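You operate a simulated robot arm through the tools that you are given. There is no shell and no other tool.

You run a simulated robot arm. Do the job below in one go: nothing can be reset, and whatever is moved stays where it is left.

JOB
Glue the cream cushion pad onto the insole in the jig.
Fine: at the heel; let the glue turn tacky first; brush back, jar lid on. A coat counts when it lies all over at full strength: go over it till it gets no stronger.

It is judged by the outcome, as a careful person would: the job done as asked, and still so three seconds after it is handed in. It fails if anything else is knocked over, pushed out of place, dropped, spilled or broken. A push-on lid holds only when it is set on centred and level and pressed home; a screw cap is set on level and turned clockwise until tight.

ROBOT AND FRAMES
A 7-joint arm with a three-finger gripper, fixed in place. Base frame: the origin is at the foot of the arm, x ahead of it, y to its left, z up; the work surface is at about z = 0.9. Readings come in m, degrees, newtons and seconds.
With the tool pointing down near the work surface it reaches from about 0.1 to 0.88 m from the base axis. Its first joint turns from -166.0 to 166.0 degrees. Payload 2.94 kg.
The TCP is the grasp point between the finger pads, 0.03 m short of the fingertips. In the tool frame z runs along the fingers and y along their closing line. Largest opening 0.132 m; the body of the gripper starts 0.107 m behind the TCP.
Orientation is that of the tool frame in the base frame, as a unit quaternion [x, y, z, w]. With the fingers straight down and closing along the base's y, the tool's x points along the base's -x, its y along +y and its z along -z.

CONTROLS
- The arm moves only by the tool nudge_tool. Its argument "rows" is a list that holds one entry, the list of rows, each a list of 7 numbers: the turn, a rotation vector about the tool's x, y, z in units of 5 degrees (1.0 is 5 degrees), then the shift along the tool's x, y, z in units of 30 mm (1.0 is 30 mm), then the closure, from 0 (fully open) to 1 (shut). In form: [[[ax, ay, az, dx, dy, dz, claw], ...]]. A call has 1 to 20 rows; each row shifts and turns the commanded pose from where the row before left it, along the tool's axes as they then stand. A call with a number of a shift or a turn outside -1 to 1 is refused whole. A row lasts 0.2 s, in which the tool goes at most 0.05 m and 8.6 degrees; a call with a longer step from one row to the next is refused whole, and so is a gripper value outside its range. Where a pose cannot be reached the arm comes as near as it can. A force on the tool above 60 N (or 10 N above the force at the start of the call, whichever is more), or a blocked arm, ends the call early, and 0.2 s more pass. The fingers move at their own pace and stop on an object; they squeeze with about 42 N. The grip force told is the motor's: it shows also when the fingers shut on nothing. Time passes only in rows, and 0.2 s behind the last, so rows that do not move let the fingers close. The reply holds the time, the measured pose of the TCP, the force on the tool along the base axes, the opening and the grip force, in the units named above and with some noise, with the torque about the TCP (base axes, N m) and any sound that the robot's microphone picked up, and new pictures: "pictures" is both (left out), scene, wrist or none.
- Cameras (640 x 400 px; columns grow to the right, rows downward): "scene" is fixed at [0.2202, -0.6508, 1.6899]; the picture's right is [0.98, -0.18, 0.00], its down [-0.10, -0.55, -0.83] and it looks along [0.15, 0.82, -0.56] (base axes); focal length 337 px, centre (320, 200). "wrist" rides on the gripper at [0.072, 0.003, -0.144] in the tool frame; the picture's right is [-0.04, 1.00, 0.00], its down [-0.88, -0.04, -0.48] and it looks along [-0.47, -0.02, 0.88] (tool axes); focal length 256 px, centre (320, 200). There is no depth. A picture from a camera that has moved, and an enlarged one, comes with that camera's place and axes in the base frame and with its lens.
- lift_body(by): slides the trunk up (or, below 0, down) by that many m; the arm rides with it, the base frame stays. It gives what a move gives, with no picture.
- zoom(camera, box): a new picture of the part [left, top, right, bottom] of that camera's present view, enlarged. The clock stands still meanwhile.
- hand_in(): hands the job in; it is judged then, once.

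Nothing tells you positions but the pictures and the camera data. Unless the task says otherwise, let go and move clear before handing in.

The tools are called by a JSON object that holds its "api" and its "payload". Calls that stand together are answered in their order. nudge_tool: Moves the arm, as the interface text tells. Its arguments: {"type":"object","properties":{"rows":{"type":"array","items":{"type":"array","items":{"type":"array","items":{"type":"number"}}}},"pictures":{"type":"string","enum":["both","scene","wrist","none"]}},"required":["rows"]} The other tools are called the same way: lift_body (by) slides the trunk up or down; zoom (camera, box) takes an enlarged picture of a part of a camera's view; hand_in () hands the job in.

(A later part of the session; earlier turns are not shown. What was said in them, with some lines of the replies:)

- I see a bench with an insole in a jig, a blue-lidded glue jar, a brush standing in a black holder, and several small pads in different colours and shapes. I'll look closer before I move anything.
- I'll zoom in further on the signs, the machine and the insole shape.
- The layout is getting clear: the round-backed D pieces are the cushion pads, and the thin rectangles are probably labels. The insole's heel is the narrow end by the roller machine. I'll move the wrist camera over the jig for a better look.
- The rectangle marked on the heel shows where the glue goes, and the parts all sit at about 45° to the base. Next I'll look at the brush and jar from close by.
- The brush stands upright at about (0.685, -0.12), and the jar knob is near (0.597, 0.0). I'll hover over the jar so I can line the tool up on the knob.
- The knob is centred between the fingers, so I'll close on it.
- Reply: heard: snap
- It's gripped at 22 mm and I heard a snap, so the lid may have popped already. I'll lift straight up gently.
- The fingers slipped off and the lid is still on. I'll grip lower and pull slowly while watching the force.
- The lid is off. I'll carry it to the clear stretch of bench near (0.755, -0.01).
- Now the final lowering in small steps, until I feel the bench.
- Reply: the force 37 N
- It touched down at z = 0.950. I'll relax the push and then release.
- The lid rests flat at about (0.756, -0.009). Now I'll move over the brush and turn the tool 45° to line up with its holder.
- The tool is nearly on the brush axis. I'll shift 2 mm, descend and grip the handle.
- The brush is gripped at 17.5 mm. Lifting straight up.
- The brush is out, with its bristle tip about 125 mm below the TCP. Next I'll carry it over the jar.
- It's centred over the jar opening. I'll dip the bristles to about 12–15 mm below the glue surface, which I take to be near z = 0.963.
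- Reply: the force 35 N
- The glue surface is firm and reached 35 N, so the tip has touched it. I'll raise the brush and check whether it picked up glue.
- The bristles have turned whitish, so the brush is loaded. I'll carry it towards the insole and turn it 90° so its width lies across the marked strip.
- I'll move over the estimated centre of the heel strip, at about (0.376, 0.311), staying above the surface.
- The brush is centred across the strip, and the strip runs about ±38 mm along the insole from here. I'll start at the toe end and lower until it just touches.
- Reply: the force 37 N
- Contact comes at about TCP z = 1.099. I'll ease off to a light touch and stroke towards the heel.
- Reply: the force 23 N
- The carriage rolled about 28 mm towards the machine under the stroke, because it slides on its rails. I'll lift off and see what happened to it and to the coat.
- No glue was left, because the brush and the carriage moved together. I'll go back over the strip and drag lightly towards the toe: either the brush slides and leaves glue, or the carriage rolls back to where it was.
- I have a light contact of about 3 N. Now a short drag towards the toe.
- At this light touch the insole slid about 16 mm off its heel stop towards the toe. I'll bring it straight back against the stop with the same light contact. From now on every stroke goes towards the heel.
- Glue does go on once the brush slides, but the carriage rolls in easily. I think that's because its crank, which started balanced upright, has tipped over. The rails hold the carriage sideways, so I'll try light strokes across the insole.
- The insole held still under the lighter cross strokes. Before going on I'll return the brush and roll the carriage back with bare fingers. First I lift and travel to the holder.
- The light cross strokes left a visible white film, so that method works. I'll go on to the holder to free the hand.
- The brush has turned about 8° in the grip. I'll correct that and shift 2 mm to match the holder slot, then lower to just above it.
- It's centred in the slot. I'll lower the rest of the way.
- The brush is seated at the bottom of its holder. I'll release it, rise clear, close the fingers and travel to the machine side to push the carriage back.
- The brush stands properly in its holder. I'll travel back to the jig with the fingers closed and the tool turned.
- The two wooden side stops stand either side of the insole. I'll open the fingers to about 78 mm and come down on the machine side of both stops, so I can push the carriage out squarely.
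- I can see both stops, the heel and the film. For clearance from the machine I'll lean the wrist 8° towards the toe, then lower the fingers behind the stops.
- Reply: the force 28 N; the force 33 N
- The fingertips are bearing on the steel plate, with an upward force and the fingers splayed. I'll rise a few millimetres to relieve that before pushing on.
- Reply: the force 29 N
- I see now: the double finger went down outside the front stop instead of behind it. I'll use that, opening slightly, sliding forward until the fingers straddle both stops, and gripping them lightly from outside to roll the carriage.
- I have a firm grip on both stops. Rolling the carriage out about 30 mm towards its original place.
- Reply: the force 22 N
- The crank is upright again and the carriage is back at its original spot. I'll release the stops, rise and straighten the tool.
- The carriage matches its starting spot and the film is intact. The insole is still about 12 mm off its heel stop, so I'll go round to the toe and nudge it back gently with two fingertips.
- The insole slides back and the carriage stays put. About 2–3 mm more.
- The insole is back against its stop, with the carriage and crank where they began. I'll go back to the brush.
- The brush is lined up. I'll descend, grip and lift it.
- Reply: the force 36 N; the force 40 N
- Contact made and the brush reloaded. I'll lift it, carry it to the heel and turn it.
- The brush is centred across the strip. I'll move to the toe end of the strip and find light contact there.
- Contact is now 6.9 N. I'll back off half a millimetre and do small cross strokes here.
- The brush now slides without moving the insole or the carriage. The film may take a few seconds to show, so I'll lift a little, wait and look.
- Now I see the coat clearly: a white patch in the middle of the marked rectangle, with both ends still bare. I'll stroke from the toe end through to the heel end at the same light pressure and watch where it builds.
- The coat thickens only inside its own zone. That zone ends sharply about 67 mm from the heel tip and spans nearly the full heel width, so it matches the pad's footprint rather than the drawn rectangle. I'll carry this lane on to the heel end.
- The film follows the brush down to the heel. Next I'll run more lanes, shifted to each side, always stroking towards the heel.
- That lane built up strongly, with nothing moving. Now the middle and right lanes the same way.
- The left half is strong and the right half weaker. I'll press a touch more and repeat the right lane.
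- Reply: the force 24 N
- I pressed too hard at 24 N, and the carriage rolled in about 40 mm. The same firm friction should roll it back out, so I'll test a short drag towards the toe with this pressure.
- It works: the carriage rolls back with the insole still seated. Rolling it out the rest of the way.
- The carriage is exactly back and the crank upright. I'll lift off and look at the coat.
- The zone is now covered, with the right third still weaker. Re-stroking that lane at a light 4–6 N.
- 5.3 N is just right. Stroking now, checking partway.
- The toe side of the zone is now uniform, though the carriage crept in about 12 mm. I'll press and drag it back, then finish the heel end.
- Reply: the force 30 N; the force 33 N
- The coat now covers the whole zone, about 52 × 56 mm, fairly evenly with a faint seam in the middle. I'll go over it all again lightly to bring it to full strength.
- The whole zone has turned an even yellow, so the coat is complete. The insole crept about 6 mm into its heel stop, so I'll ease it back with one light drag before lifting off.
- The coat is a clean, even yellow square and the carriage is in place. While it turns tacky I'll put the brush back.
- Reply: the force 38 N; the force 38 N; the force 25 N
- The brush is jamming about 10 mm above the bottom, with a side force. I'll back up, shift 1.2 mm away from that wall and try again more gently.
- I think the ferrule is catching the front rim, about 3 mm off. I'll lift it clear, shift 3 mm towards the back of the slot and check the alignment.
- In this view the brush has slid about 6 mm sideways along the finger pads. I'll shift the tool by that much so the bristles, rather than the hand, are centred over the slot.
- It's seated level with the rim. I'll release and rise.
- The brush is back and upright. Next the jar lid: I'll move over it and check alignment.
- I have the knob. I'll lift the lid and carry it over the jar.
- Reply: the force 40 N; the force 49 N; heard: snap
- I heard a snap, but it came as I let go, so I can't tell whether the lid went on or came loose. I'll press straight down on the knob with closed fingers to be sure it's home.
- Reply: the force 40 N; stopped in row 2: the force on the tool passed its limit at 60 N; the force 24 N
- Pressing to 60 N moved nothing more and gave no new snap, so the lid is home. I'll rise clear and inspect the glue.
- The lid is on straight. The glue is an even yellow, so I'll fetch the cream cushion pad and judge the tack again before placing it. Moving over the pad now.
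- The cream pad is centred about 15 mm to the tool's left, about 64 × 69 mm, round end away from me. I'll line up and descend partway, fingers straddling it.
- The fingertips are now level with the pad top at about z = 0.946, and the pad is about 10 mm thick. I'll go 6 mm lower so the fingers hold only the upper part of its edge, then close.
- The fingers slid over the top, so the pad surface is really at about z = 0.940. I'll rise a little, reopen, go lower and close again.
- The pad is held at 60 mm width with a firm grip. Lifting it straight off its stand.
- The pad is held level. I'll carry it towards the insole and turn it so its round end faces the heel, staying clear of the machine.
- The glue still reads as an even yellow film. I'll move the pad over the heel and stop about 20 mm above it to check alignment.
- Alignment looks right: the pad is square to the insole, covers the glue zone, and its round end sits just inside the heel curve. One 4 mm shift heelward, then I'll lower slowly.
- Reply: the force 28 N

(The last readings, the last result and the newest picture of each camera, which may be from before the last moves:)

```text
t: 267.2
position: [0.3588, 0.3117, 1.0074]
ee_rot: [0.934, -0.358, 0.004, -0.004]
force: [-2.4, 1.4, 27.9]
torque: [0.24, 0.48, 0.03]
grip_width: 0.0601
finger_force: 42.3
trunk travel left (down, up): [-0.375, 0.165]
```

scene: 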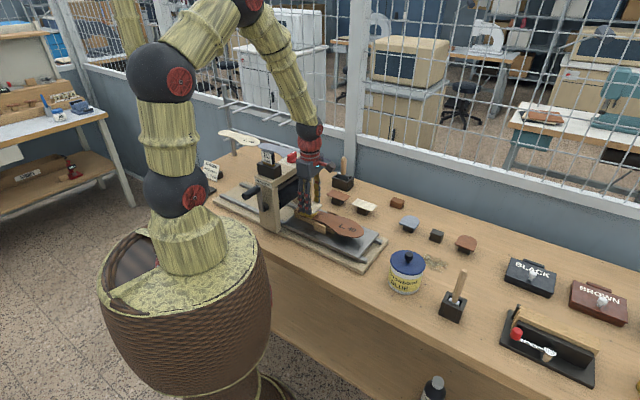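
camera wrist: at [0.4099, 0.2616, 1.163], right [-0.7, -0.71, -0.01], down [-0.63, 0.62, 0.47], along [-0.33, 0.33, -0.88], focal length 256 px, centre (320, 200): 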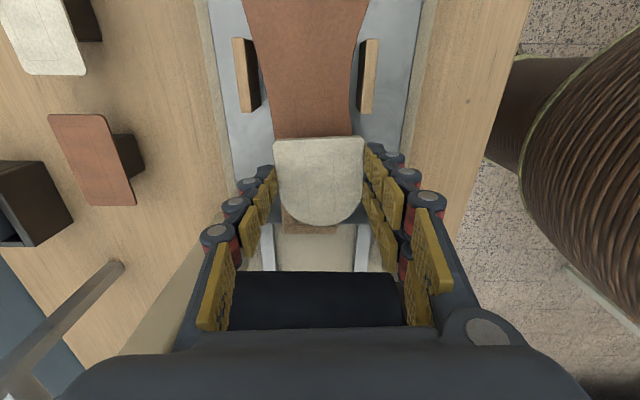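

The pad is down and pressed with 28 N. I'll hold a moment, then release and look.

{"api": "nudge_tool", "payload": {"rows": [[[0, 0, 0, 0, 0, 0, 0.65], [0, 0, 0, 0, 0, 0, 0.65], [0, 0, 0, 0, 0, 0, 0.65], [0, 0, 0, 0, 0, 0, 0.65], [0, 0, 0, 0, 0, 0, 0.65], [0, 0, 0, 0, 0, -0.08, 0.65], [0, 0, 0, 0, 0, 0, 0.5], [0, 0, 0, 0, 0, 0, 0.4], [0, 0, 0, 0, 0, 0, 0.35], [0, 0, 0, 0, 0, -0.5, 0.35], [0, 0, 0, 0, 0, -1, 0.35], [0, 0, 0, 0, 0, -1, 0.35], [0, 0, 0, 0, 0, 0, 0.35]]]}}

{"api": "zoom", "payload": {"camera": "scene", "box": [285, 180, 345, 235]}}

{"api": "zoom", "payload": {"camera": "wrist", "box": [220, 30, 420, 200]}}

```text
t: 270.0
position: [0.357, 0.3132, 1.0827]
ee_rot: [0.934, -0.358, 0.003, -0.001]
force: [0.9, 1.0, 0.8]
torque: [0.01, 0.01, 0.02]
grip_width: 0.0855
finger_force: 0.0
trunk travel left (down, up): [-0.375, 0.165]
camera wrist: at [0.4077, 0.2633, 1.2273], right [-0.7, -0.71, 0.0], down [-0.63, 0.62, 0.47], along [-0.33, 0.33, -0.88], focal length 256 px, centre (320, 200)
```

scene: 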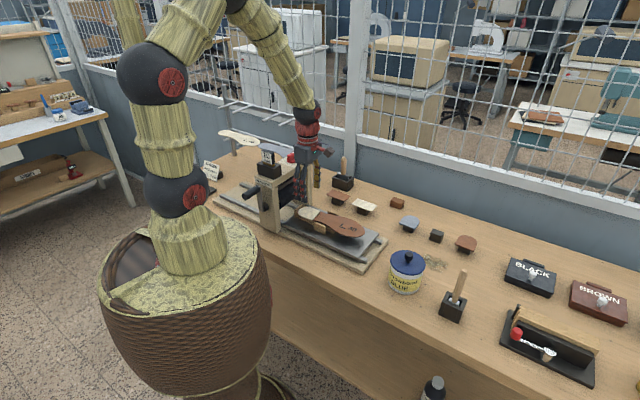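
wrist: 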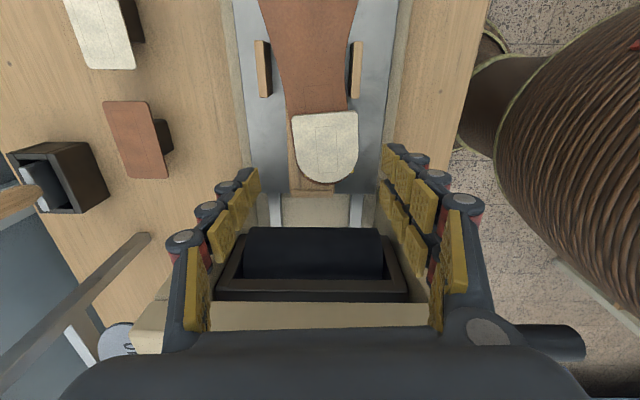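

```text
7.27 times, centred on (315, 208) of scene
camera zoom: at [0.2202, -0.6508, 1.6899], right [0.98, -0.18, 0.0], down [-0.1, -0.55, -0.83], along [0.15, 0.82, -0.56], focal length 2454 px, centre (356, 146)
```

zoom: 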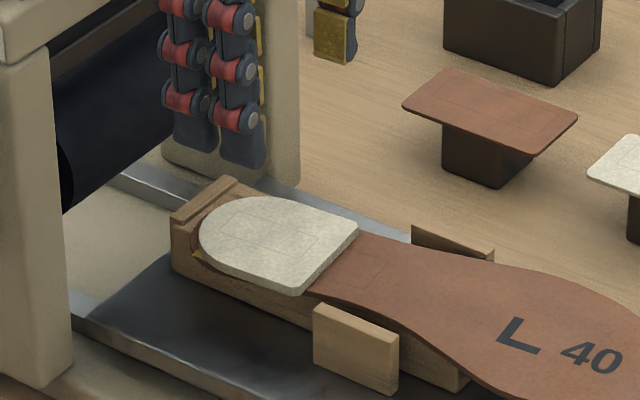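

```text
2.35 times, centred on (320, 115) of wrist
camera zoom: at [0.4077, 0.2633, 1.2273], right [-0.7, -0.71, 0.0], down [-0.63, 0.62, 0.47], along [-0.33, 0.33, -0.88], focal length 602 px, centre (320, 400)
```

zoom: 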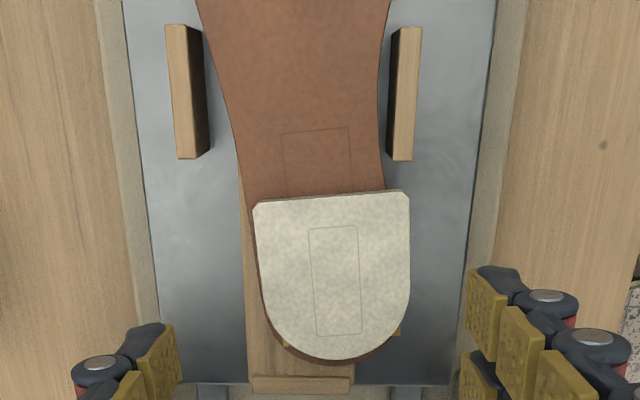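

The pad sits on the heel with its round end to the heel curve, covering the glue. I'll close the fingers and press it down firmly at several points to bond it.

{"api": "nudge_tool", "payload": {"rows": [[[0, 0, 0, 0.05, 0.2, 0, 0.6], [0, 0, 0, 0, 0, 0, 0.8], [0, 0, 0, 0, 0, 0, 1], [0, 0, 0, 0, 0, 0, 1], [0, 0, 0, 0, 0, 0, 1], [0, 0, 0, 0, 0, 0.8, 1], [0, 0, 0, 0, 0, 0.8, 1], [0, 0, 0, 0, 0, 0.4, 1], [0, 0, 0, 0, 0, 0, 1]]], "pictures": "none"}}

{"api": "nudge_tool", "payload": {"rows": [[[0, 0, 0, 0, 0, 0.1, 1], [0, 0, 0, 0, 0, 0.1, 1], [0, 0, 0, 0, 0, 0, 1]]], "pictures": "none"}}

{"api": "zoom", "payload": {"camera": "scene", "box": [285, 180, 345, 235]}}

```text
t: 272.0
position: [0.3559, 0.3032, 1.0258]
ee_rot: [0.934, -0.358, 0.003, -0.001]
force: [-0.7, -0.7, -0.3]
torque: [-0.01, 0.03, -0.01]
grip_width: 0.0
finger_force: 28.9
trunk travel left (down, up): [-0.375, 0.165]
```

```text
t: 272.8
position: [0.3559, 0.3042, 1.0179]
ee_rot: [0.934, -0.358, 0.004, -0.001]
force: [-0.8, -1.3, 0.5]
torque: [0.01, 0.01, 0.05]
grip_width: 0.0
finger_force: 28.3
trunk travel left (down, up): [-0.375, 0.165]
```

```text
7.27 times, centred on (315, 208) of scene
camera zoom: at [0.2202, -0.6508, 1.6899], right [0.98, -0.18, 0.0], down [-0.1, -0.55, -0.83], along [0.15, 0.82, -0.56], focal length 2454 px, centre (356, 146)
```

zoom: 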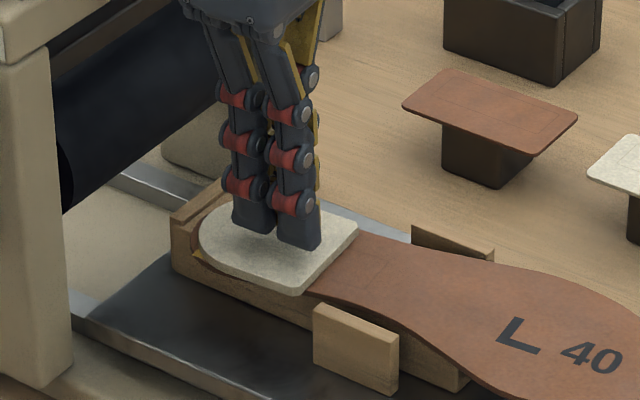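

{"api": "nudge_tool", "payload": {"rows": [[[0, 0, 0, 0, 0, 0.1, 1], [0, 0, 0, 0, 0, 0.1, 1], [0, 0, 0, 0, 0, 0, 1]]], "pictures": "none"}}

{"api": "nudge_tool", "payload": {"rows": [[[0, 0, 0, 0, 0, 0.07, 1], [0, 0, 0, 0, 0, 0.0, 1]]], "pictures": "none"}}

{"api": "nudge_tool", "payload": {"rows": [[[0, 0, 0, 0, 0, 0.07, 1], [0, 0, 0, 0, 0, 0.0, 1]]], "pictures": "none"}}

```text
t: 273.6
position: [0.3557, 0.3054, 1.0109]
ee_rot: [0.933, -0.359, 0.004, -0.001]
force: [0.6, 0.0, 0.7]
torque: [0.02, 0.03, 0.03]
grip_width: 0.0
finger_force: 28.6
trunk travel left (down, up): [-0.375, 0.165]
```

```text
t: 274.2
position: [0.3549, 0.3053, 1.0099]
ee_rot: [0.934, -0.358, 0.003, -0.002]
force: [-0.2, -1.6, 3.6]
torque: [0.01, -0.01, 0.03]
grip_width: 0.0061
finger_force: 28.4
trunk travel left (down, up): [-0.375, 0.165]
```

```text
t: 274.8
position: [0.3556, 0.3058, 1.0085]
ee_rot: [0.934, -0.358, 0.003, -0.002]
force: [-2.4, -3.0, 21.1]
torque: [-0.07, 0.11, -0.01]
grip_width: 0.0064
finger_force: 28.4
trunk travel left (down, up): [-0.375, 0.165]
```

{"api": "nudge_tool", "payload": {"rows": [[[0, 0, 0, 0, 0, 0.05, 1], [0, 0, 0, 0, 0, 0.0, 1], [0, 0, 0, 0, 0, 0.0, 1], [0, 0, 0, 0, 0, 0.0, 1], [0, 0, 0, 0, 0, 0.0, 1], [0, 0, 0, 0, 0, 0.0, 1]]], "pictures": "none"}}

{"api": "nudge_tool", "payload": {"rows": [[[0, 0, 0, 0, 0, -0.3, 1], [0, 0, 0, -0.55, 0, 0, 1], [0, 0, 0, 0, 0, 0.28, 1], [0, 0, 0, 0, 0, 0, 1], [0, 0, 0, 0, 0, 0, 1]]], "pictures": "none"}}

{"api": "nudge_tool", "payload": {"rows": [[[0, 0, 0, 0, 0, -0.28, 1], [0, 0, 0, 1.0, 0, 0, 1], [0, 0, 0, 0, 0, 0.28, 1], [0, 0, 0, 0, 0, 0, 1], [0, 0, 0, 0, 0, 0, 1]]], "pictures": "none"}}

{"api": "zoom", "payload": {"camera": "scene", "box": [285, 180, 345, 235]}}

```text
t: 276.2
position: [0.3574, 0.3056, 1.0078]
ee_rot: [0.933, -0.359, 0.005, -0.003]
force: [1.2, 2.3, 52.4]
torque: [0.14, 0.11, 0.02]
grip_width: 0.0059
finger_force: 28.7
trunk travel left (down, up): [-0.375, 0.165]
```

```text
t: 277.4
position: [0.3429, 0.3154, 1.0083]
ee_rot: [0.933, -0.359, 0.004, -0.003]
force: [-5.3, -5.2, 24.7]
torque: [-0.18, 0.13, -0.03]
grip_width: 0.0058
finger_force: 28.8
trunk travel left (down, up): [-0.375, 0.165]
```

```text
t: 278.6
position: [0.367, 0.299, 1.0078]
ee_rot: [0.934, -0.358, 0.005, -0.003]
force: [-1.1, -1.2, 31.5]
torque: [0.15, 0.31, 0.02]
grip_width: 0.006
finger_force: 28.6
trunk travel left (down, up): [-0.375, 0.165]
```

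```text
7.27 times, centred on (315, 208) of scene
camera zoom: at [0.2202, -0.6508, 1.6899], right [0.98, -0.18, 0.0], down [-0.1, -0.55, -0.83], along [0.15, 0.82, -0.56], focal length 2454 px, centre (356, 146)
```

zoom: 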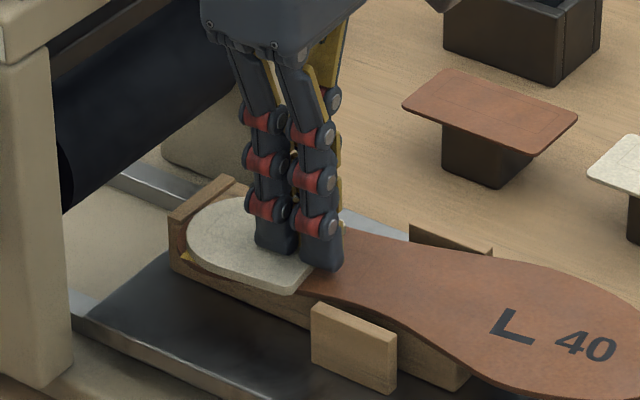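

{"api": "nudge_tool", "payload": {"rows": [[[0, 0, 0, 0, 0, -0.8, 1], [0, 0, 0, 0, 0, -1, 1], [0, 0, 0, 0, 0, -0.6, 1], [0, 0, 0, 0, 0, 0, 1]]], "pictures": "wrist"}}

{"api": "zoom", "payload": {"camera": "scene", "box": [285, 180, 345, 235]}}

{"api": "zoom", "payload": {"camera": "wrist", "box": [220, 30, 420, 200]}}

```text
t: 279.6
position: [0.3659, 0.2974, 1.0766]
ee_rot: [0.933, -0.36, 0.003, -0.001]
force: [-0.8, -0.6, 0.5]
torque: [0.04, -0.01, 0.02]
grip_width: 0.0
finger_force: 28.3
trunk travel left (down, up): [-0.375, 0.165]
camera wrist: at [0.4161, 0.2466, 1.2201], right [-0.7, -0.71, 0.0], down [-0.63, 0.62, 0.47], along [-0.33, 0.33, -0.88], focal length 256 px, centre (320, 200)
```

wrist: 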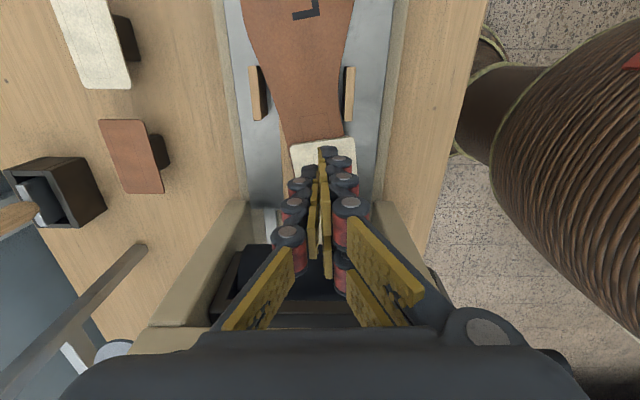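

```text
7.27 times, centred on (315, 208) of scene
camera zoom: at [0.2202, -0.6508, 1.6899], right [0.98, -0.18, 0.0], down [-0.1, -0.55, -0.83], along [0.15, 0.82, -0.56], focal length 2454 px, centre (356, 146)
```

zoom: 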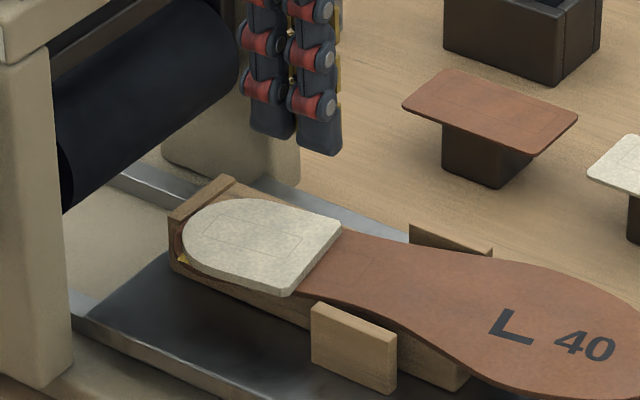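

```text
2.35 times, centred on (320, 115) of wrist
camera zoom: at [0.4161, 0.2466, 1.2201], right [-0.7, -0.71, 0.0], down [-0.63, 0.62, 0.47], along [-0.33, 0.33, -0.88], focal length 602 px, centre (320, 400)
```

zoom: 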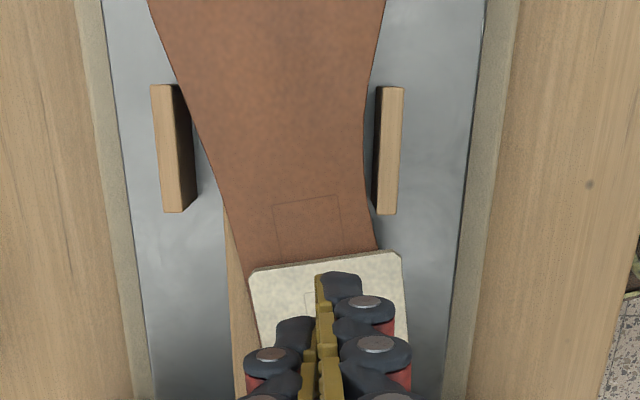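

The pad has stuck and moves with the insole, but the insole's heel end has drifted and turned about 10° in the jig. I'll grip the bonded pad gently by its sides and square the insole up again. First I open and line up.

{"api": "nudge_tool", "payload": {"rows": [[[0, 0, 0, -0.63, 0.15, 0, 0.7], [0, 0, -0.55, 0, 0, 0, 0.5], [0, 0, -0.5, 0, 0, 0, 0.4], [0, 0, 0, 0, 0, 0, 0.38], [0, 0, 0, 0, 0, 0, 0.38]]], "pictures": "wrist"}}

{"api": "zoom", "payload": {"camera": "wrist", "box": [220, 30, 420, 200]}}

{"api": "zoom", "payload": {"camera": "scene", "box": [270, 170, 370, 260]}}

```text
t: 280.8
position: [0.3493, 0.305, 1.0763]
ee_rot: [0.949, -0.314, 0.003, 0.0]
force: [0.4, 0.8, 0.5]
torque: [0.05, -0.01, 0.0]
grip_width: 0.0753
finger_force: 0.0
trunk travel left (down, up): [-0.375, 0.165]
camera wrist: at [0.4038, 0.2607, 1.2209], right [-0.63, -0.77, 0.0], down [-0.69, 0.56, 0.47], along [-0.36, 0.3, -0.88], focal length 256 px, centre (320, 200)
```

wrist: 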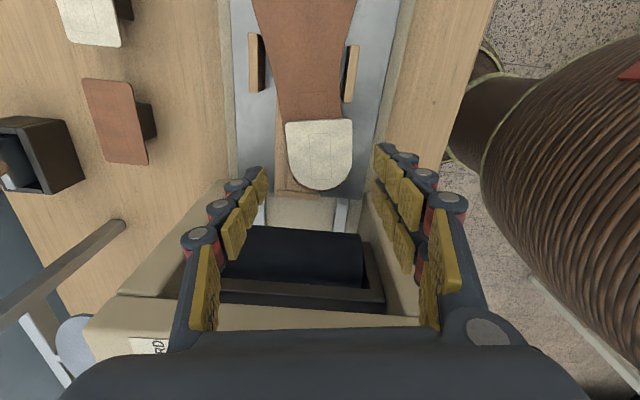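

```text
2.35 times, centred on (320, 115) of wrist
camera zoom: at [0.4038, 0.2607, 1.2209], right [-0.63, -0.77, 0.0], down [-0.69, 0.56, 0.47], along [-0.36, 0.3, -0.88], focal length 602 px, centre (320, 400)
```

zoom: 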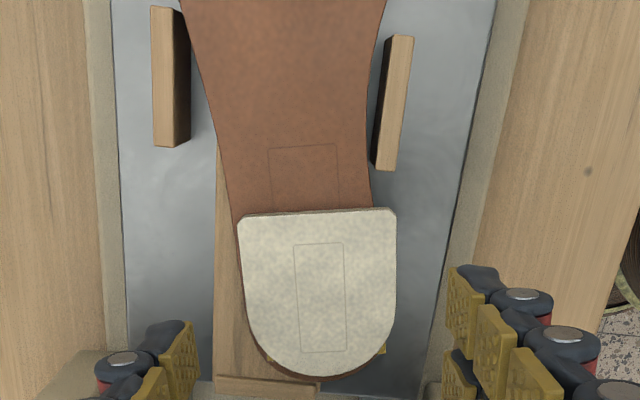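

```text
4.44 times, centred on (320, 215) of scene
camera zoom: at [0.2202, -0.6508, 1.6899], right [0.98, -0.18, 0.0], down [-0.1, -0.55, -0.83], along [0.15, 0.82, -0.56], focal length 1500 px, centre (320, 133)
```

zoom: 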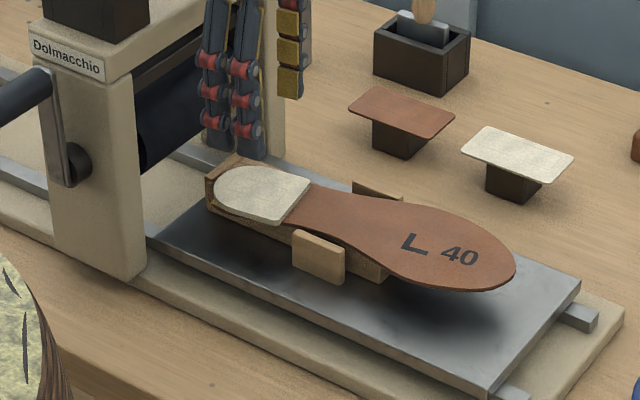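

Now the pad is squarely under the fingers. I'll descend and grip its sides lightly.

{"api": "nudge_tool", "payload": {"rows": [[[0, 0, 0, 0, 0, 0.8, 0.4], [0, 0, 0, 0, 0, 0.8, 0.4], [0, 0, 0, 0, 0, 0.6, 0.4], [0, 0, 0, 0, 0, 0, 0.4], [0, 0, 0, 0, 0, 0, 0.48], [0, 0, 0, 0, 0, 0, 0.55], [0, 0, 0, 0, 0, 0, 0.58], [0, 0, 0, 0, 0, 0, 0.58]]], "pictures": "wrist"}}

{"api": "zoom", "payload": {"camera": "scene", "box": [285, 180, 345, 235]}}

{"api": "zoom", "payload": {"camera": "wrist", "box": [200, 60, 440, 260]}}

```text
t: 282.6
position: [0.3491, 0.3052, 1.0134]
ee_rot: [0.949, -0.314, 0.003, -0.001]
force: [-0.4, 0.3, 0.7]
torque: [0.01, 0.02, 0.01]
grip_width: 0.0555
finger_force: 0.1
trunk travel left (down, up): [-0.375, 0.165]
camera wrist: at [0.4032, 0.2602, 1.1575], right [-0.63, -0.77, 0.0], down [-0.69, 0.56, 0.47], along [-0.36, 0.3, -0.88], focal length 256 px, centre (320, 200)
```

wrist: 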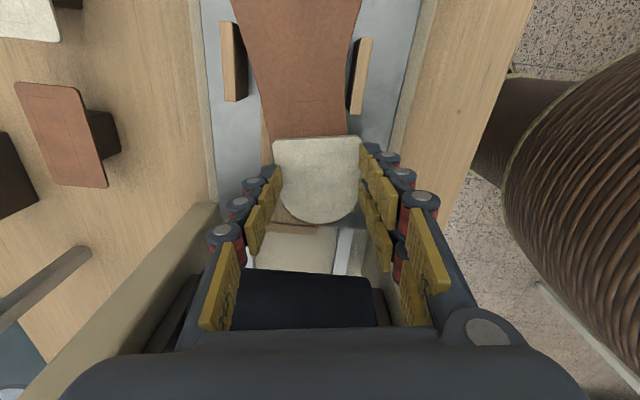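

```text
7.27 times, centred on (315, 208) of scene
camera zoom: at [0.2202, -0.6508, 1.6899], right [0.98, -0.18, 0.0], down [-0.1, -0.55, -0.83], along [0.15, 0.82, -0.56], focal length 2454 px, centre (356, 146)
```

zoom: 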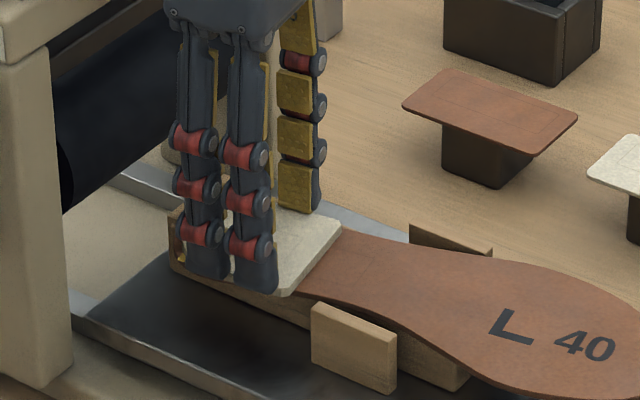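

```text
2.00 times, centred on (320, 160) of wrist
camera zoom: at [0.4032, 0.2602, 1.1575], right [-0.63, -0.77, 0.0], down [-0.69, 0.56, 0.47], along [-0.36, 0.3, -0.88], focal length 512 px, centre (320, 280)
```

zoom: 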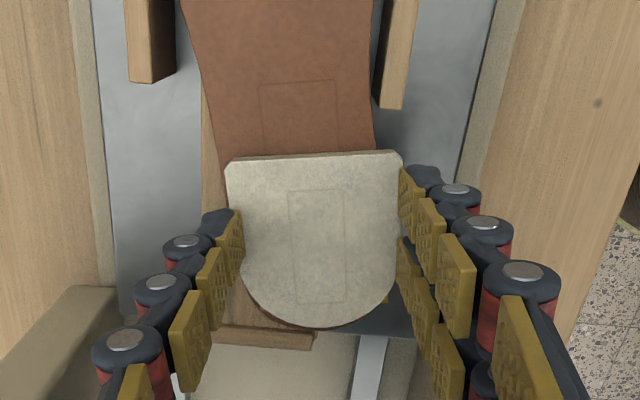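

The fingers are just above the pad top. I'll reopen, go 8 mm lower and grip.

{"api": "nudge_tool", "payload": {"rows": [[[0, 0, 0, 0, 0, 0, 0.4], [0, 0, 0, 0, 0, 0, 0.4], [0, 0, 0, 0, 0, 0, 0.4], [0, 0, 0, 0, 0, 0.15, 0.4], [0, 0, 0, 0, 0, 0.12, 0.4], [0, 0, 0, 0, 0, 0, 0.48], [0, 0, 0, 0, 0, 0, 0.55], [0, 0, 0, 0, 0, 0, 0.57], [0, 0, 0, 0, 0, 0, 0.57]]], "pictures": "none"}}

{"api": "zoom", "payload": {"camera": "scene", "box": [285, 180, 345, 235]}}

{"api": "zoom", "payload": {"camera": "wrist", "box": [200, 60, 440, 260]}}

```text
t: 284.6
position: [0.3493, 0.3068, 1.004]
ee_rot: [0.949, -0.315, 0.005, -0.002]
force: [3.8, 7.8, 6.0]
torque: [0.22, -0.1, 0.21]
grip_width: 0.0608
finger_force: 28.1
trunk travel left (down, up): [-0.375, 0.165]
```

```text
7.27 times, centred on (315, 208) of scene
camera zoom: at [0.2202, -0.6508, 1.6899], right [0.98, -0.18, 0.0], down [-0.1, -0.55, -0.83], along [0.15, 0.82, -0.56], focal length 2454 px, centre (356, 146)
```

zoom: 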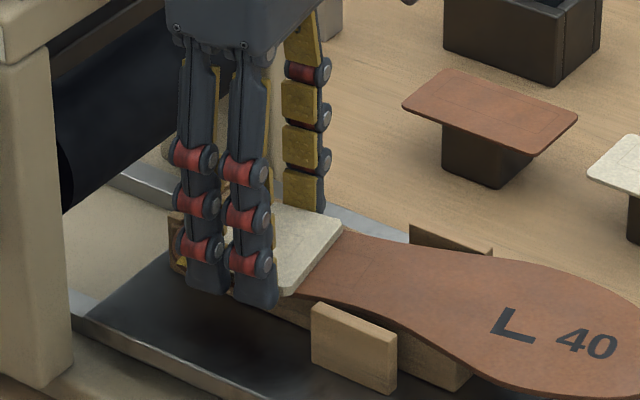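

```text
2.00 times, centred on (320, 160) of wrist
camera zoom: at [0.4041, 0.2611, 1.1491], right [-0.63, -0.78, -0.01], down [-0.69, 0.56, 0.47], along [-0.36, 0.3, -0.88], focal length 512 px, centre (320, 280)
```

zoom: 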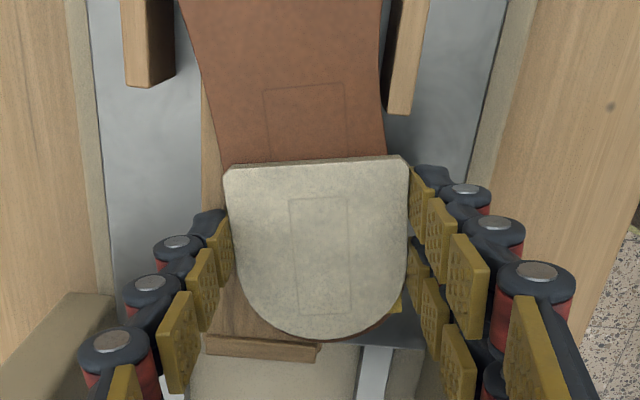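

I have a firm hold on the pad. I'll turn it back about 10° while easing it sideways into line, half at a time.

{"api": "nudge_tool", "payload": {"rows": [[[0, 0, 0.33, 0.03, -0.094, -0.02, 0.57], [0, 0, 0.33, 0.03, -0.094, 0, 0.57], [0, 0, 0.33, 0.025, -0.094, 0, 0.57], [0, 0, 0, 0, 0, 0, 0.57]]], "pictures": "wrist"}}

{"api": "zoom", "payload": {"camera": "scene", "box": [270, 170, 370, 260]}}

{"api": "zoom", "payload": {"camera": "wrist", "box": [200, 0, 440, 200]}}

```text
t: 285.6
position: [0.3534, 0.3098, 1.0049]
ee_rot: [0.935, -0.356, 0.002, 0.0]
force: [-6.5, -4.7, 18.1]
torque: [-0.23, 0.38, 0.01]
grip_width: 0.0605
finger_force: 42.2
trunk travel left (down, up): [-0.375, 0.165]
camera wrist: at [0.4053, 0.2593, 1.1497], right [-0.7, -0.72, 0.0], down [-0.63, 0.61, 0.47], along [-0.33, 0.33, -0.88], focal length 256 px, centre (320, 200)
```

wrist: 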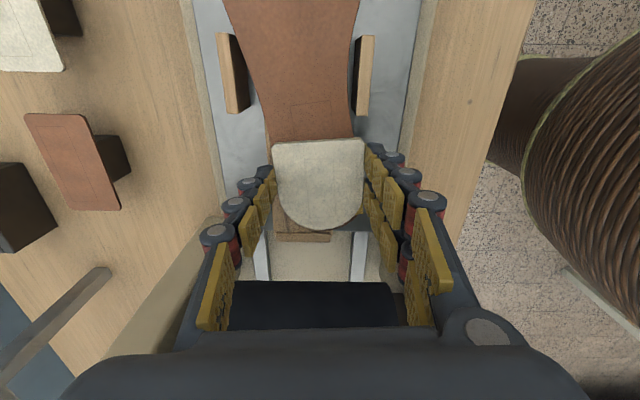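

```text
4.44 times, centred on (320, 215) of scene
camera zoom: at [0.2202, -0.6508, 1.6899], right [0.98, -0.18, 0.0], down [-0.1, -0.55, -0.83], along [0.15, 0.82, -0.56], focal length 1500 px, centre (320, 133)
```

zoom: 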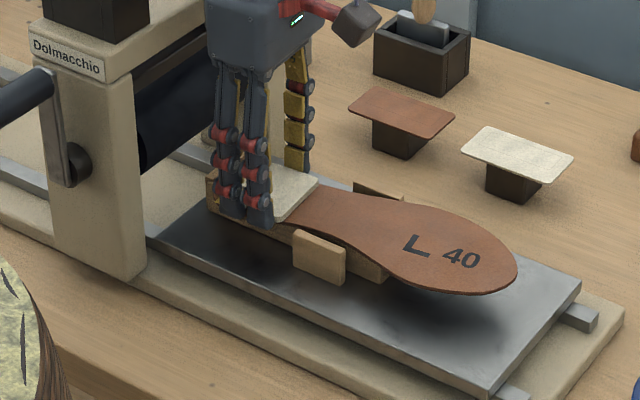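

```text
2.00 times, centred on (320, 100) of wrist
camera zoom: at [0.4053, 0.2593, 1.1497], right [-0.7, -0.72, 0.0], down [-0.63, 0.61, 0.47], along [-0.33, 0.33, -0.88], focal length 512 px, centre (320, 400)
```

zoom: 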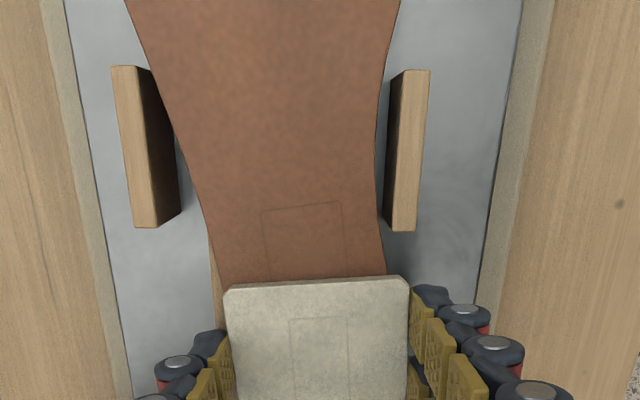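

{"api": "nudge_tool", "payload": {"rows": [[[0, 0, 0, 0, 0, -0.04, 0.57], [0, 0, 0.33, 0.02, -0.095, 0, 0.57], [0, 0, 0.33, 0.02, -0.095, 0, 0.57], [0, 0, 0.33, 0.015, -0.095, 0, 0.57], [0, 0, 0, 0, 0, 0, 0.57]]], "pictures": "none"}}

{"api": "zoom", "payload": {"camera": "scene", "box": [270, 170, 370, 260]}}

{"api": "zoom", "payload": {"camera": "wrist", "box": [200, 0, 440, 200]}}

```text
t: 286.8
position: [0.363, 0.3157, 1.0052]
ee_rot: [0.918, -0.396, 0.003, -0.002]
force: [-1.8, -3.1, 8.6]
torque: [-0.13, 0.34, 0.04]
grip_width: 0.0602
finger_force: 41.7
trunk travel left (down, up): [-0.375, 0.165]
```

```text
4.44 times, centred on (320, 215) of scene
camera zoom: at [0.2202, -0.6508, 1.6899], right [0.98, -0.18, 0.0], down [-0.1, -0.55, -0.83], along [0.15, 0.82, -0.56], focal length 1500 px, centre (320, 133)
```

zoom: 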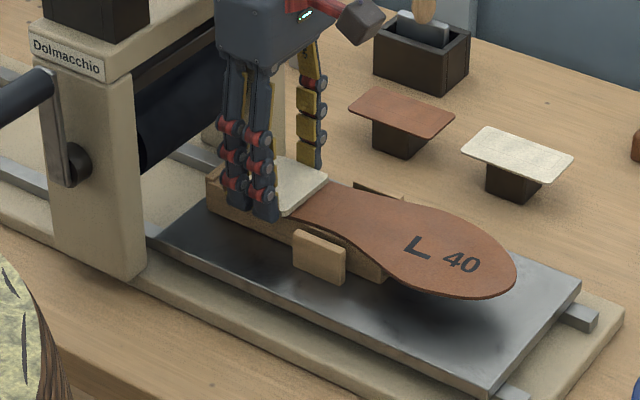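

```text
2.00 times, centred on (320, 100) of wrist
camera zoom: at [0.409, 0.2609, 1.1502], right [-0.76, -0.65, -0.01], down [-0.58, 0.67, 0.47], along [-0.3, 0.36, -0.88], focal length 512 px, centre (320, 400)
```

zoom: 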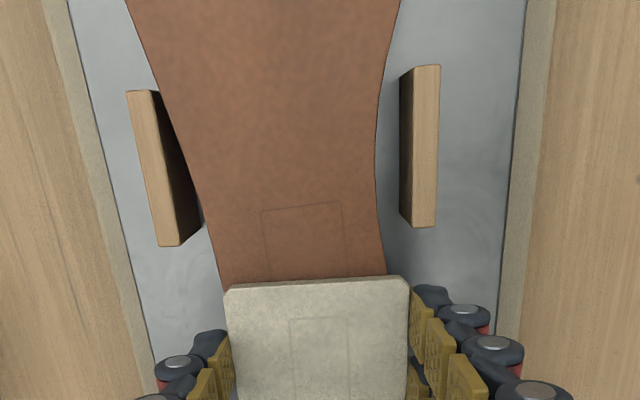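

The insole moved as one piece with the pad, so the bond holds, and it's back in line. The "L 40" mark is within a pixel of where it started. Releasing now.

{"api": "nudge_tool", "payload": {"rows": [[[0, 0, 0, 0, 0, 0, 0.5], [0, 0, 0, 0, 0, 0, 0.4], [0, 0, 0, 0, 0, 0, 0.36], [0, 0, 0, 0, 0, 0, 0.36], [0, 0, 0, 0, 0, -0.4, 0.36], [0, 0, 0, 0, 0, -1, 0.36], [0, 0, 0, 0, 0, -1, 0.36], [0, 0, 0, 0, 0, -0.6, 0.36], [0, 0, 0, 0, 0, 0, 0.36]]]}}

{"api": "zoom", "payload": {"camera": "scene", "box": [270, 170, 370, 260]}}

{"api": "zoom", "payload": {"camera": "wrist", "box": [220, 30, 420, 200]}}

{"api": "zoom", "payload": {"camera": "scene", "box": [290, 190, 340, 230]}}

```text
t: 288.8
position: [0.3627, 0.3157, 1.0967]
ee_rot: [0.918, -0.396, 0.004, -0.002]
force: [0.1, 0.1, 0.7]
torque: [0.02, 0.03, -0.03]
grip_width: 0.0842
finger_force: 0.0
trunk travel left (down, up): [-0.375, 0.165]
camera wrist: at [0.4087, 0.2622, 1.2412], right [-0.76, -0.65, -0.01], down [-0.58, 0.67, 0.47], along [-0.31, 0.36, -0.88], focal length 256 px, centre (320, 200)
```

scene: 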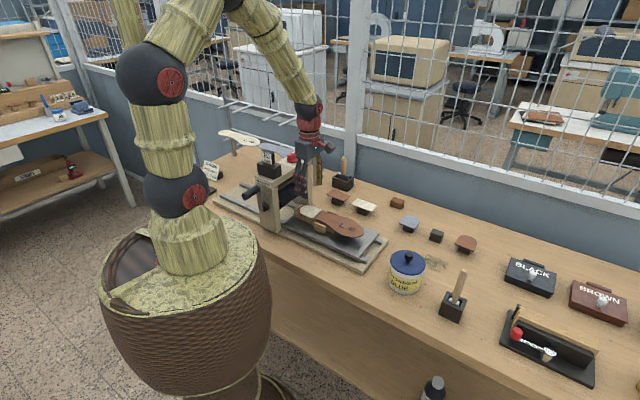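
wrist: 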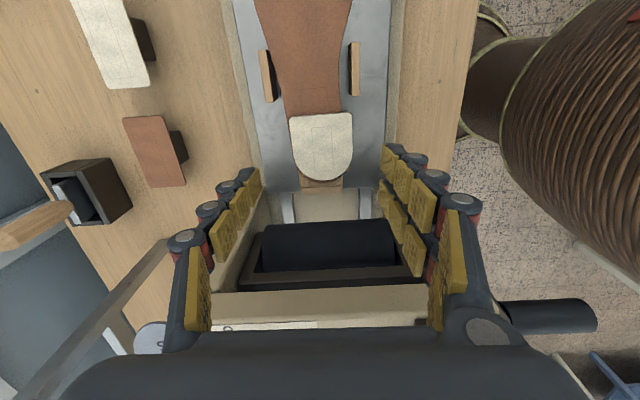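

```text
4.44 times, centred on (320, 215) of scene
camera zoom: at [0.2202, -0.6508, 1.6899], right [0.98, -0.18, 0.0], down [-0.1, -0.55, -0.83], along [0.15, 0.82, -0.56], focal length 1500 px, centre (320, 133)
```

zoom: 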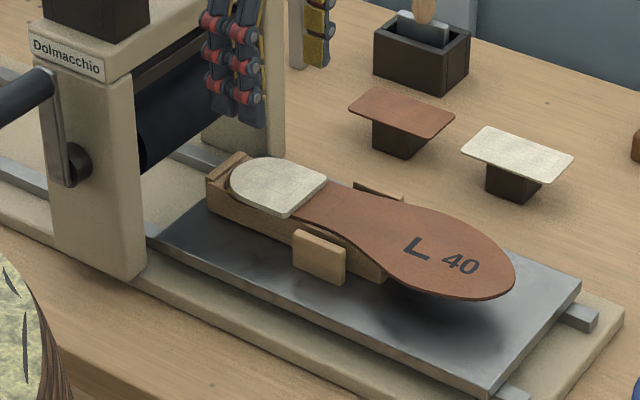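

```text
2.35 times, centred on (320, 115) of wrist
camera zoom: at [0.4087, 0.2622, 1.2412], right [-0.76, -0.65, -0.01], down [-0.58, 0.67, 0.47], along [-0.31, 0.36, -0.88], focal length 602 px, centre (320, 400)
```

zoom: 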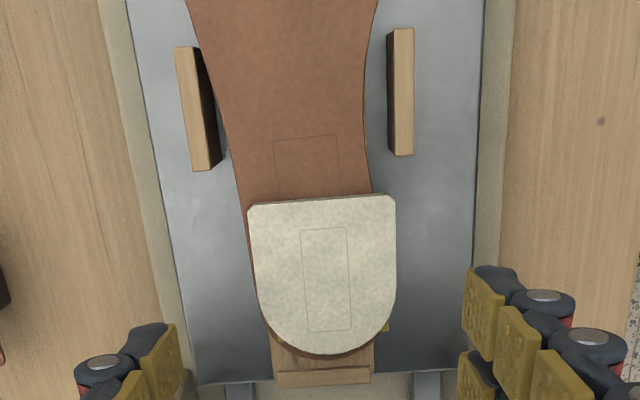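

```text
10.00 times, centred on (315, 210) of scene
camera zoom: at [0.2202, -0.6508, 1.6899], right [0.98, -0.18, 0.0], down [-0.1, -0.55, -0.83], along [0.15, 0.82, -0.56], focal length 3374 px, centre (370, 100)
```

zoom: 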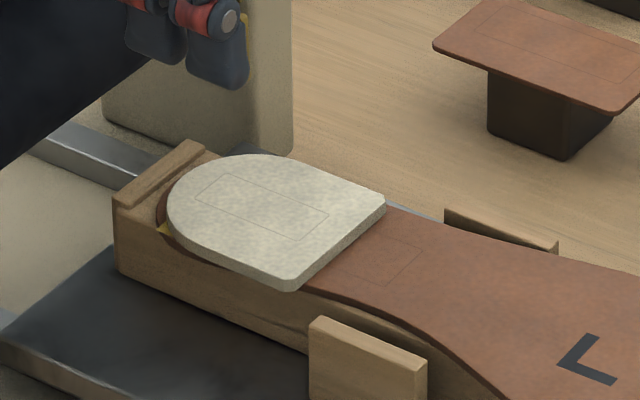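

The pad sits neatly on the heel, and the insole, carriage and crank are in place. I'll lift well clear and do a final check of everything.

{"api": "nudge_tool", "payload": {"rows": [[[0, 0, 0, 0, 0, -1, 0.3], [0, 0, 0, 0, 0, -1, 0.3], [0, 0, 0, 0, 0, -1, 0.3], [0, 0, 0, 0, 0, -1, 0.3], [0, 0, 0, 0, 0, -1, 0.3], [0, 0, 0, 0.9, 0, -0.5, 0.3], [0, 0, 0, 0.9, 0, -0.5, 0.3], [0, 0, 0, 0.9, 0, 0, 0.3], [0, 0, 0, 0.9, 0, 0, 0.3], [0, 0, 0, 0.9, 0, 0, 0.3], [0, 0, 0, 0.9, 0, 0, 0.3], [0, 0, 0, 0.9, 0, 0, 0.3], [0, 0, 0, 0, 0, 0, 0.3]]]}}

{"api": "zoom", "payload": {"camera": "scene", "box": [220, 150, 400, 290]}}

{"api": "zoom", "payload": {"camera": "scene", "box": [370, 190, 530, 330]}}

{"api": "zoom", "payload": {"camera": "scene", "box": [380, 240, 430, 300]}}

```text
t: 291.6
position: [0.4922, 0.1784, 1.2759]
ee_rot: [0.919, -0.395, 0.002, -0.002]
force: [-0.2, -0.6, 0.8]
torque: [-0.02, -0.03, 0.0]
grip_width: 0.0925
finger_force: 0.0
trunk travel left (down, up): [-0.375, 0.165]
camera wrist: at [0.5379, 0.1232, 1.4197], right [-0.76, -0.65, -0.01], down [-0.58, 0.66, 0.47], along [-0.31, 0.36, -0.88], focal length 256 px, centre (320, 200)
```

scene: 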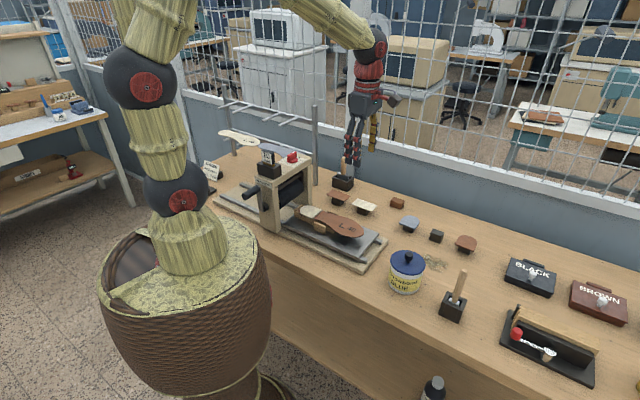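
wrist: 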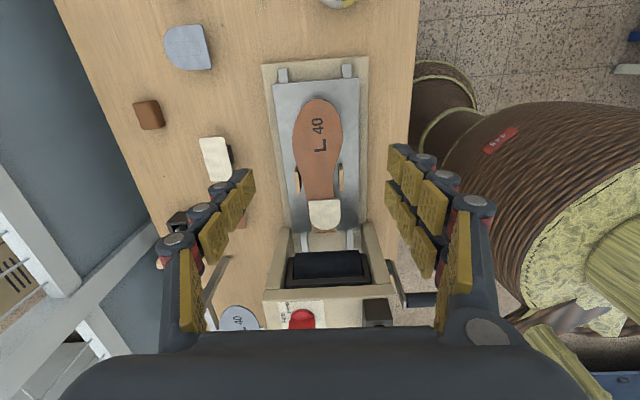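

```text
2.86 times, centred on (310, 220) of scene
camera zoom: at [0.2202, -0.6508, 1.6899], right [0.98, -0.18, 0.0], down [-0.1, -0.55, -0.83], along [0.15, 0.82, -0.56], focal length 964 px, centre (349, 143)
```

zoom: 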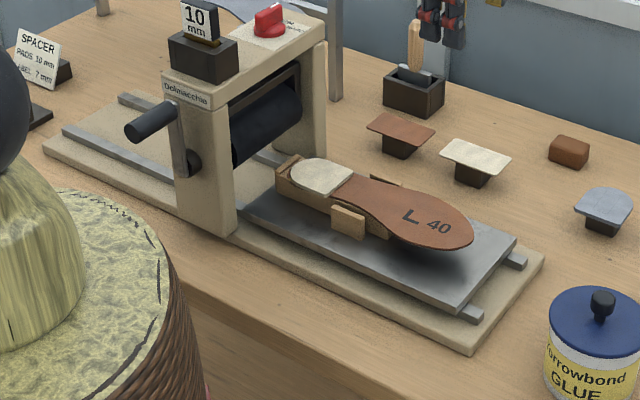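

```text
2.86 times, centred on (450, 260) of scene
camera zoom: at [0.2202, -0.6508, 1.6899], right [0.98, -0.18, 0.0], down [-0.1, -0.55, -0.83], along [0.15, 0.82, -0.56], focal length 964 px, centre (-51, 29)
```

zoom: 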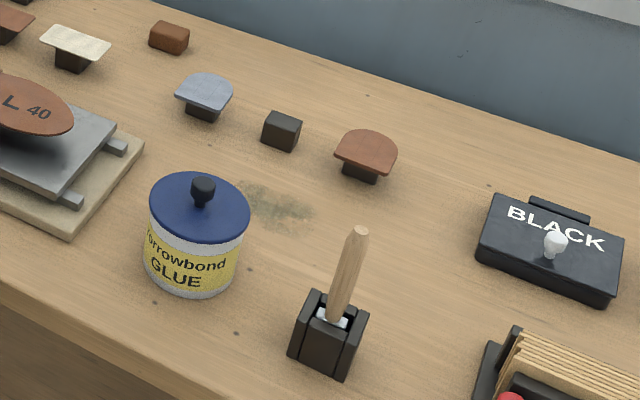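

```text
6.67 times, centred on (405, 270) of scene
camera zoom: at [0.2202, -0.6508, 1.6899], right [0.98, -0.18, 0.0], down [-0.1, -0.55, -0.83], along [0.15, 0.82, -0.56], focal length 2249 px, centre (-247, -267)
```

zoom: 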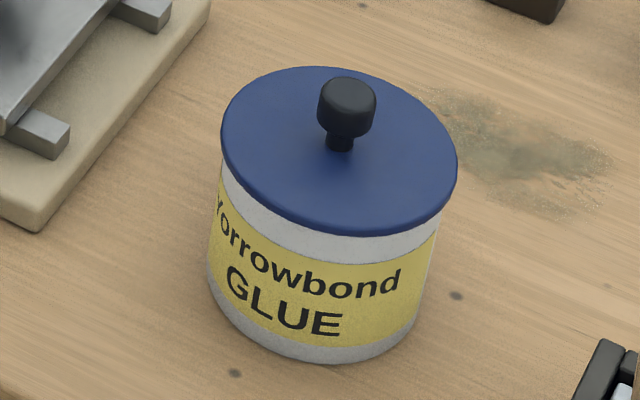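

The pad is bonded at the heel of the insole in the jig. The brush is back in its holder, the lid is pressed home and nothing else has moved, so I'm handing in.

{"api": "hand_in", "payload": {}}

```text
The job is handed in.
```

The cream cushion pad is glued to the heel of the insole in the jig, and I've handed the job in. I haven't seen how it was judged.

- **Glue:** I coated the heel until the film was complete and even over the whole zone. It went from white to a uniform yellow, which I took as the coat being full or tacky. I couldn't check the tack any other way, so I set the pad on about 70 seconds later.
- **Pad:** I pressed it down at three points (52 N, 25 N and 31 N). When I later moved it, the insole came with it as one piece. It sits 2–3 mm to one side of the heel's centre line.
- **Jig:** Brushing rolled the carriage in several times and shifted the insole. I rolled the carriage back to its starting spot with the crank upright. The insole is back to within a few millimetres and about 2–3° of where it began.
- **Brush:** It jammed at first and I had to re-centre it, but it now stands upright in its holder.
- **Jar lid:** It is on level. I heard a snap as I let go of it, then pressed it to 60 N with no further movement, so I believe it is home.

Nothing else on the bench looked disturbed in the last pictures.
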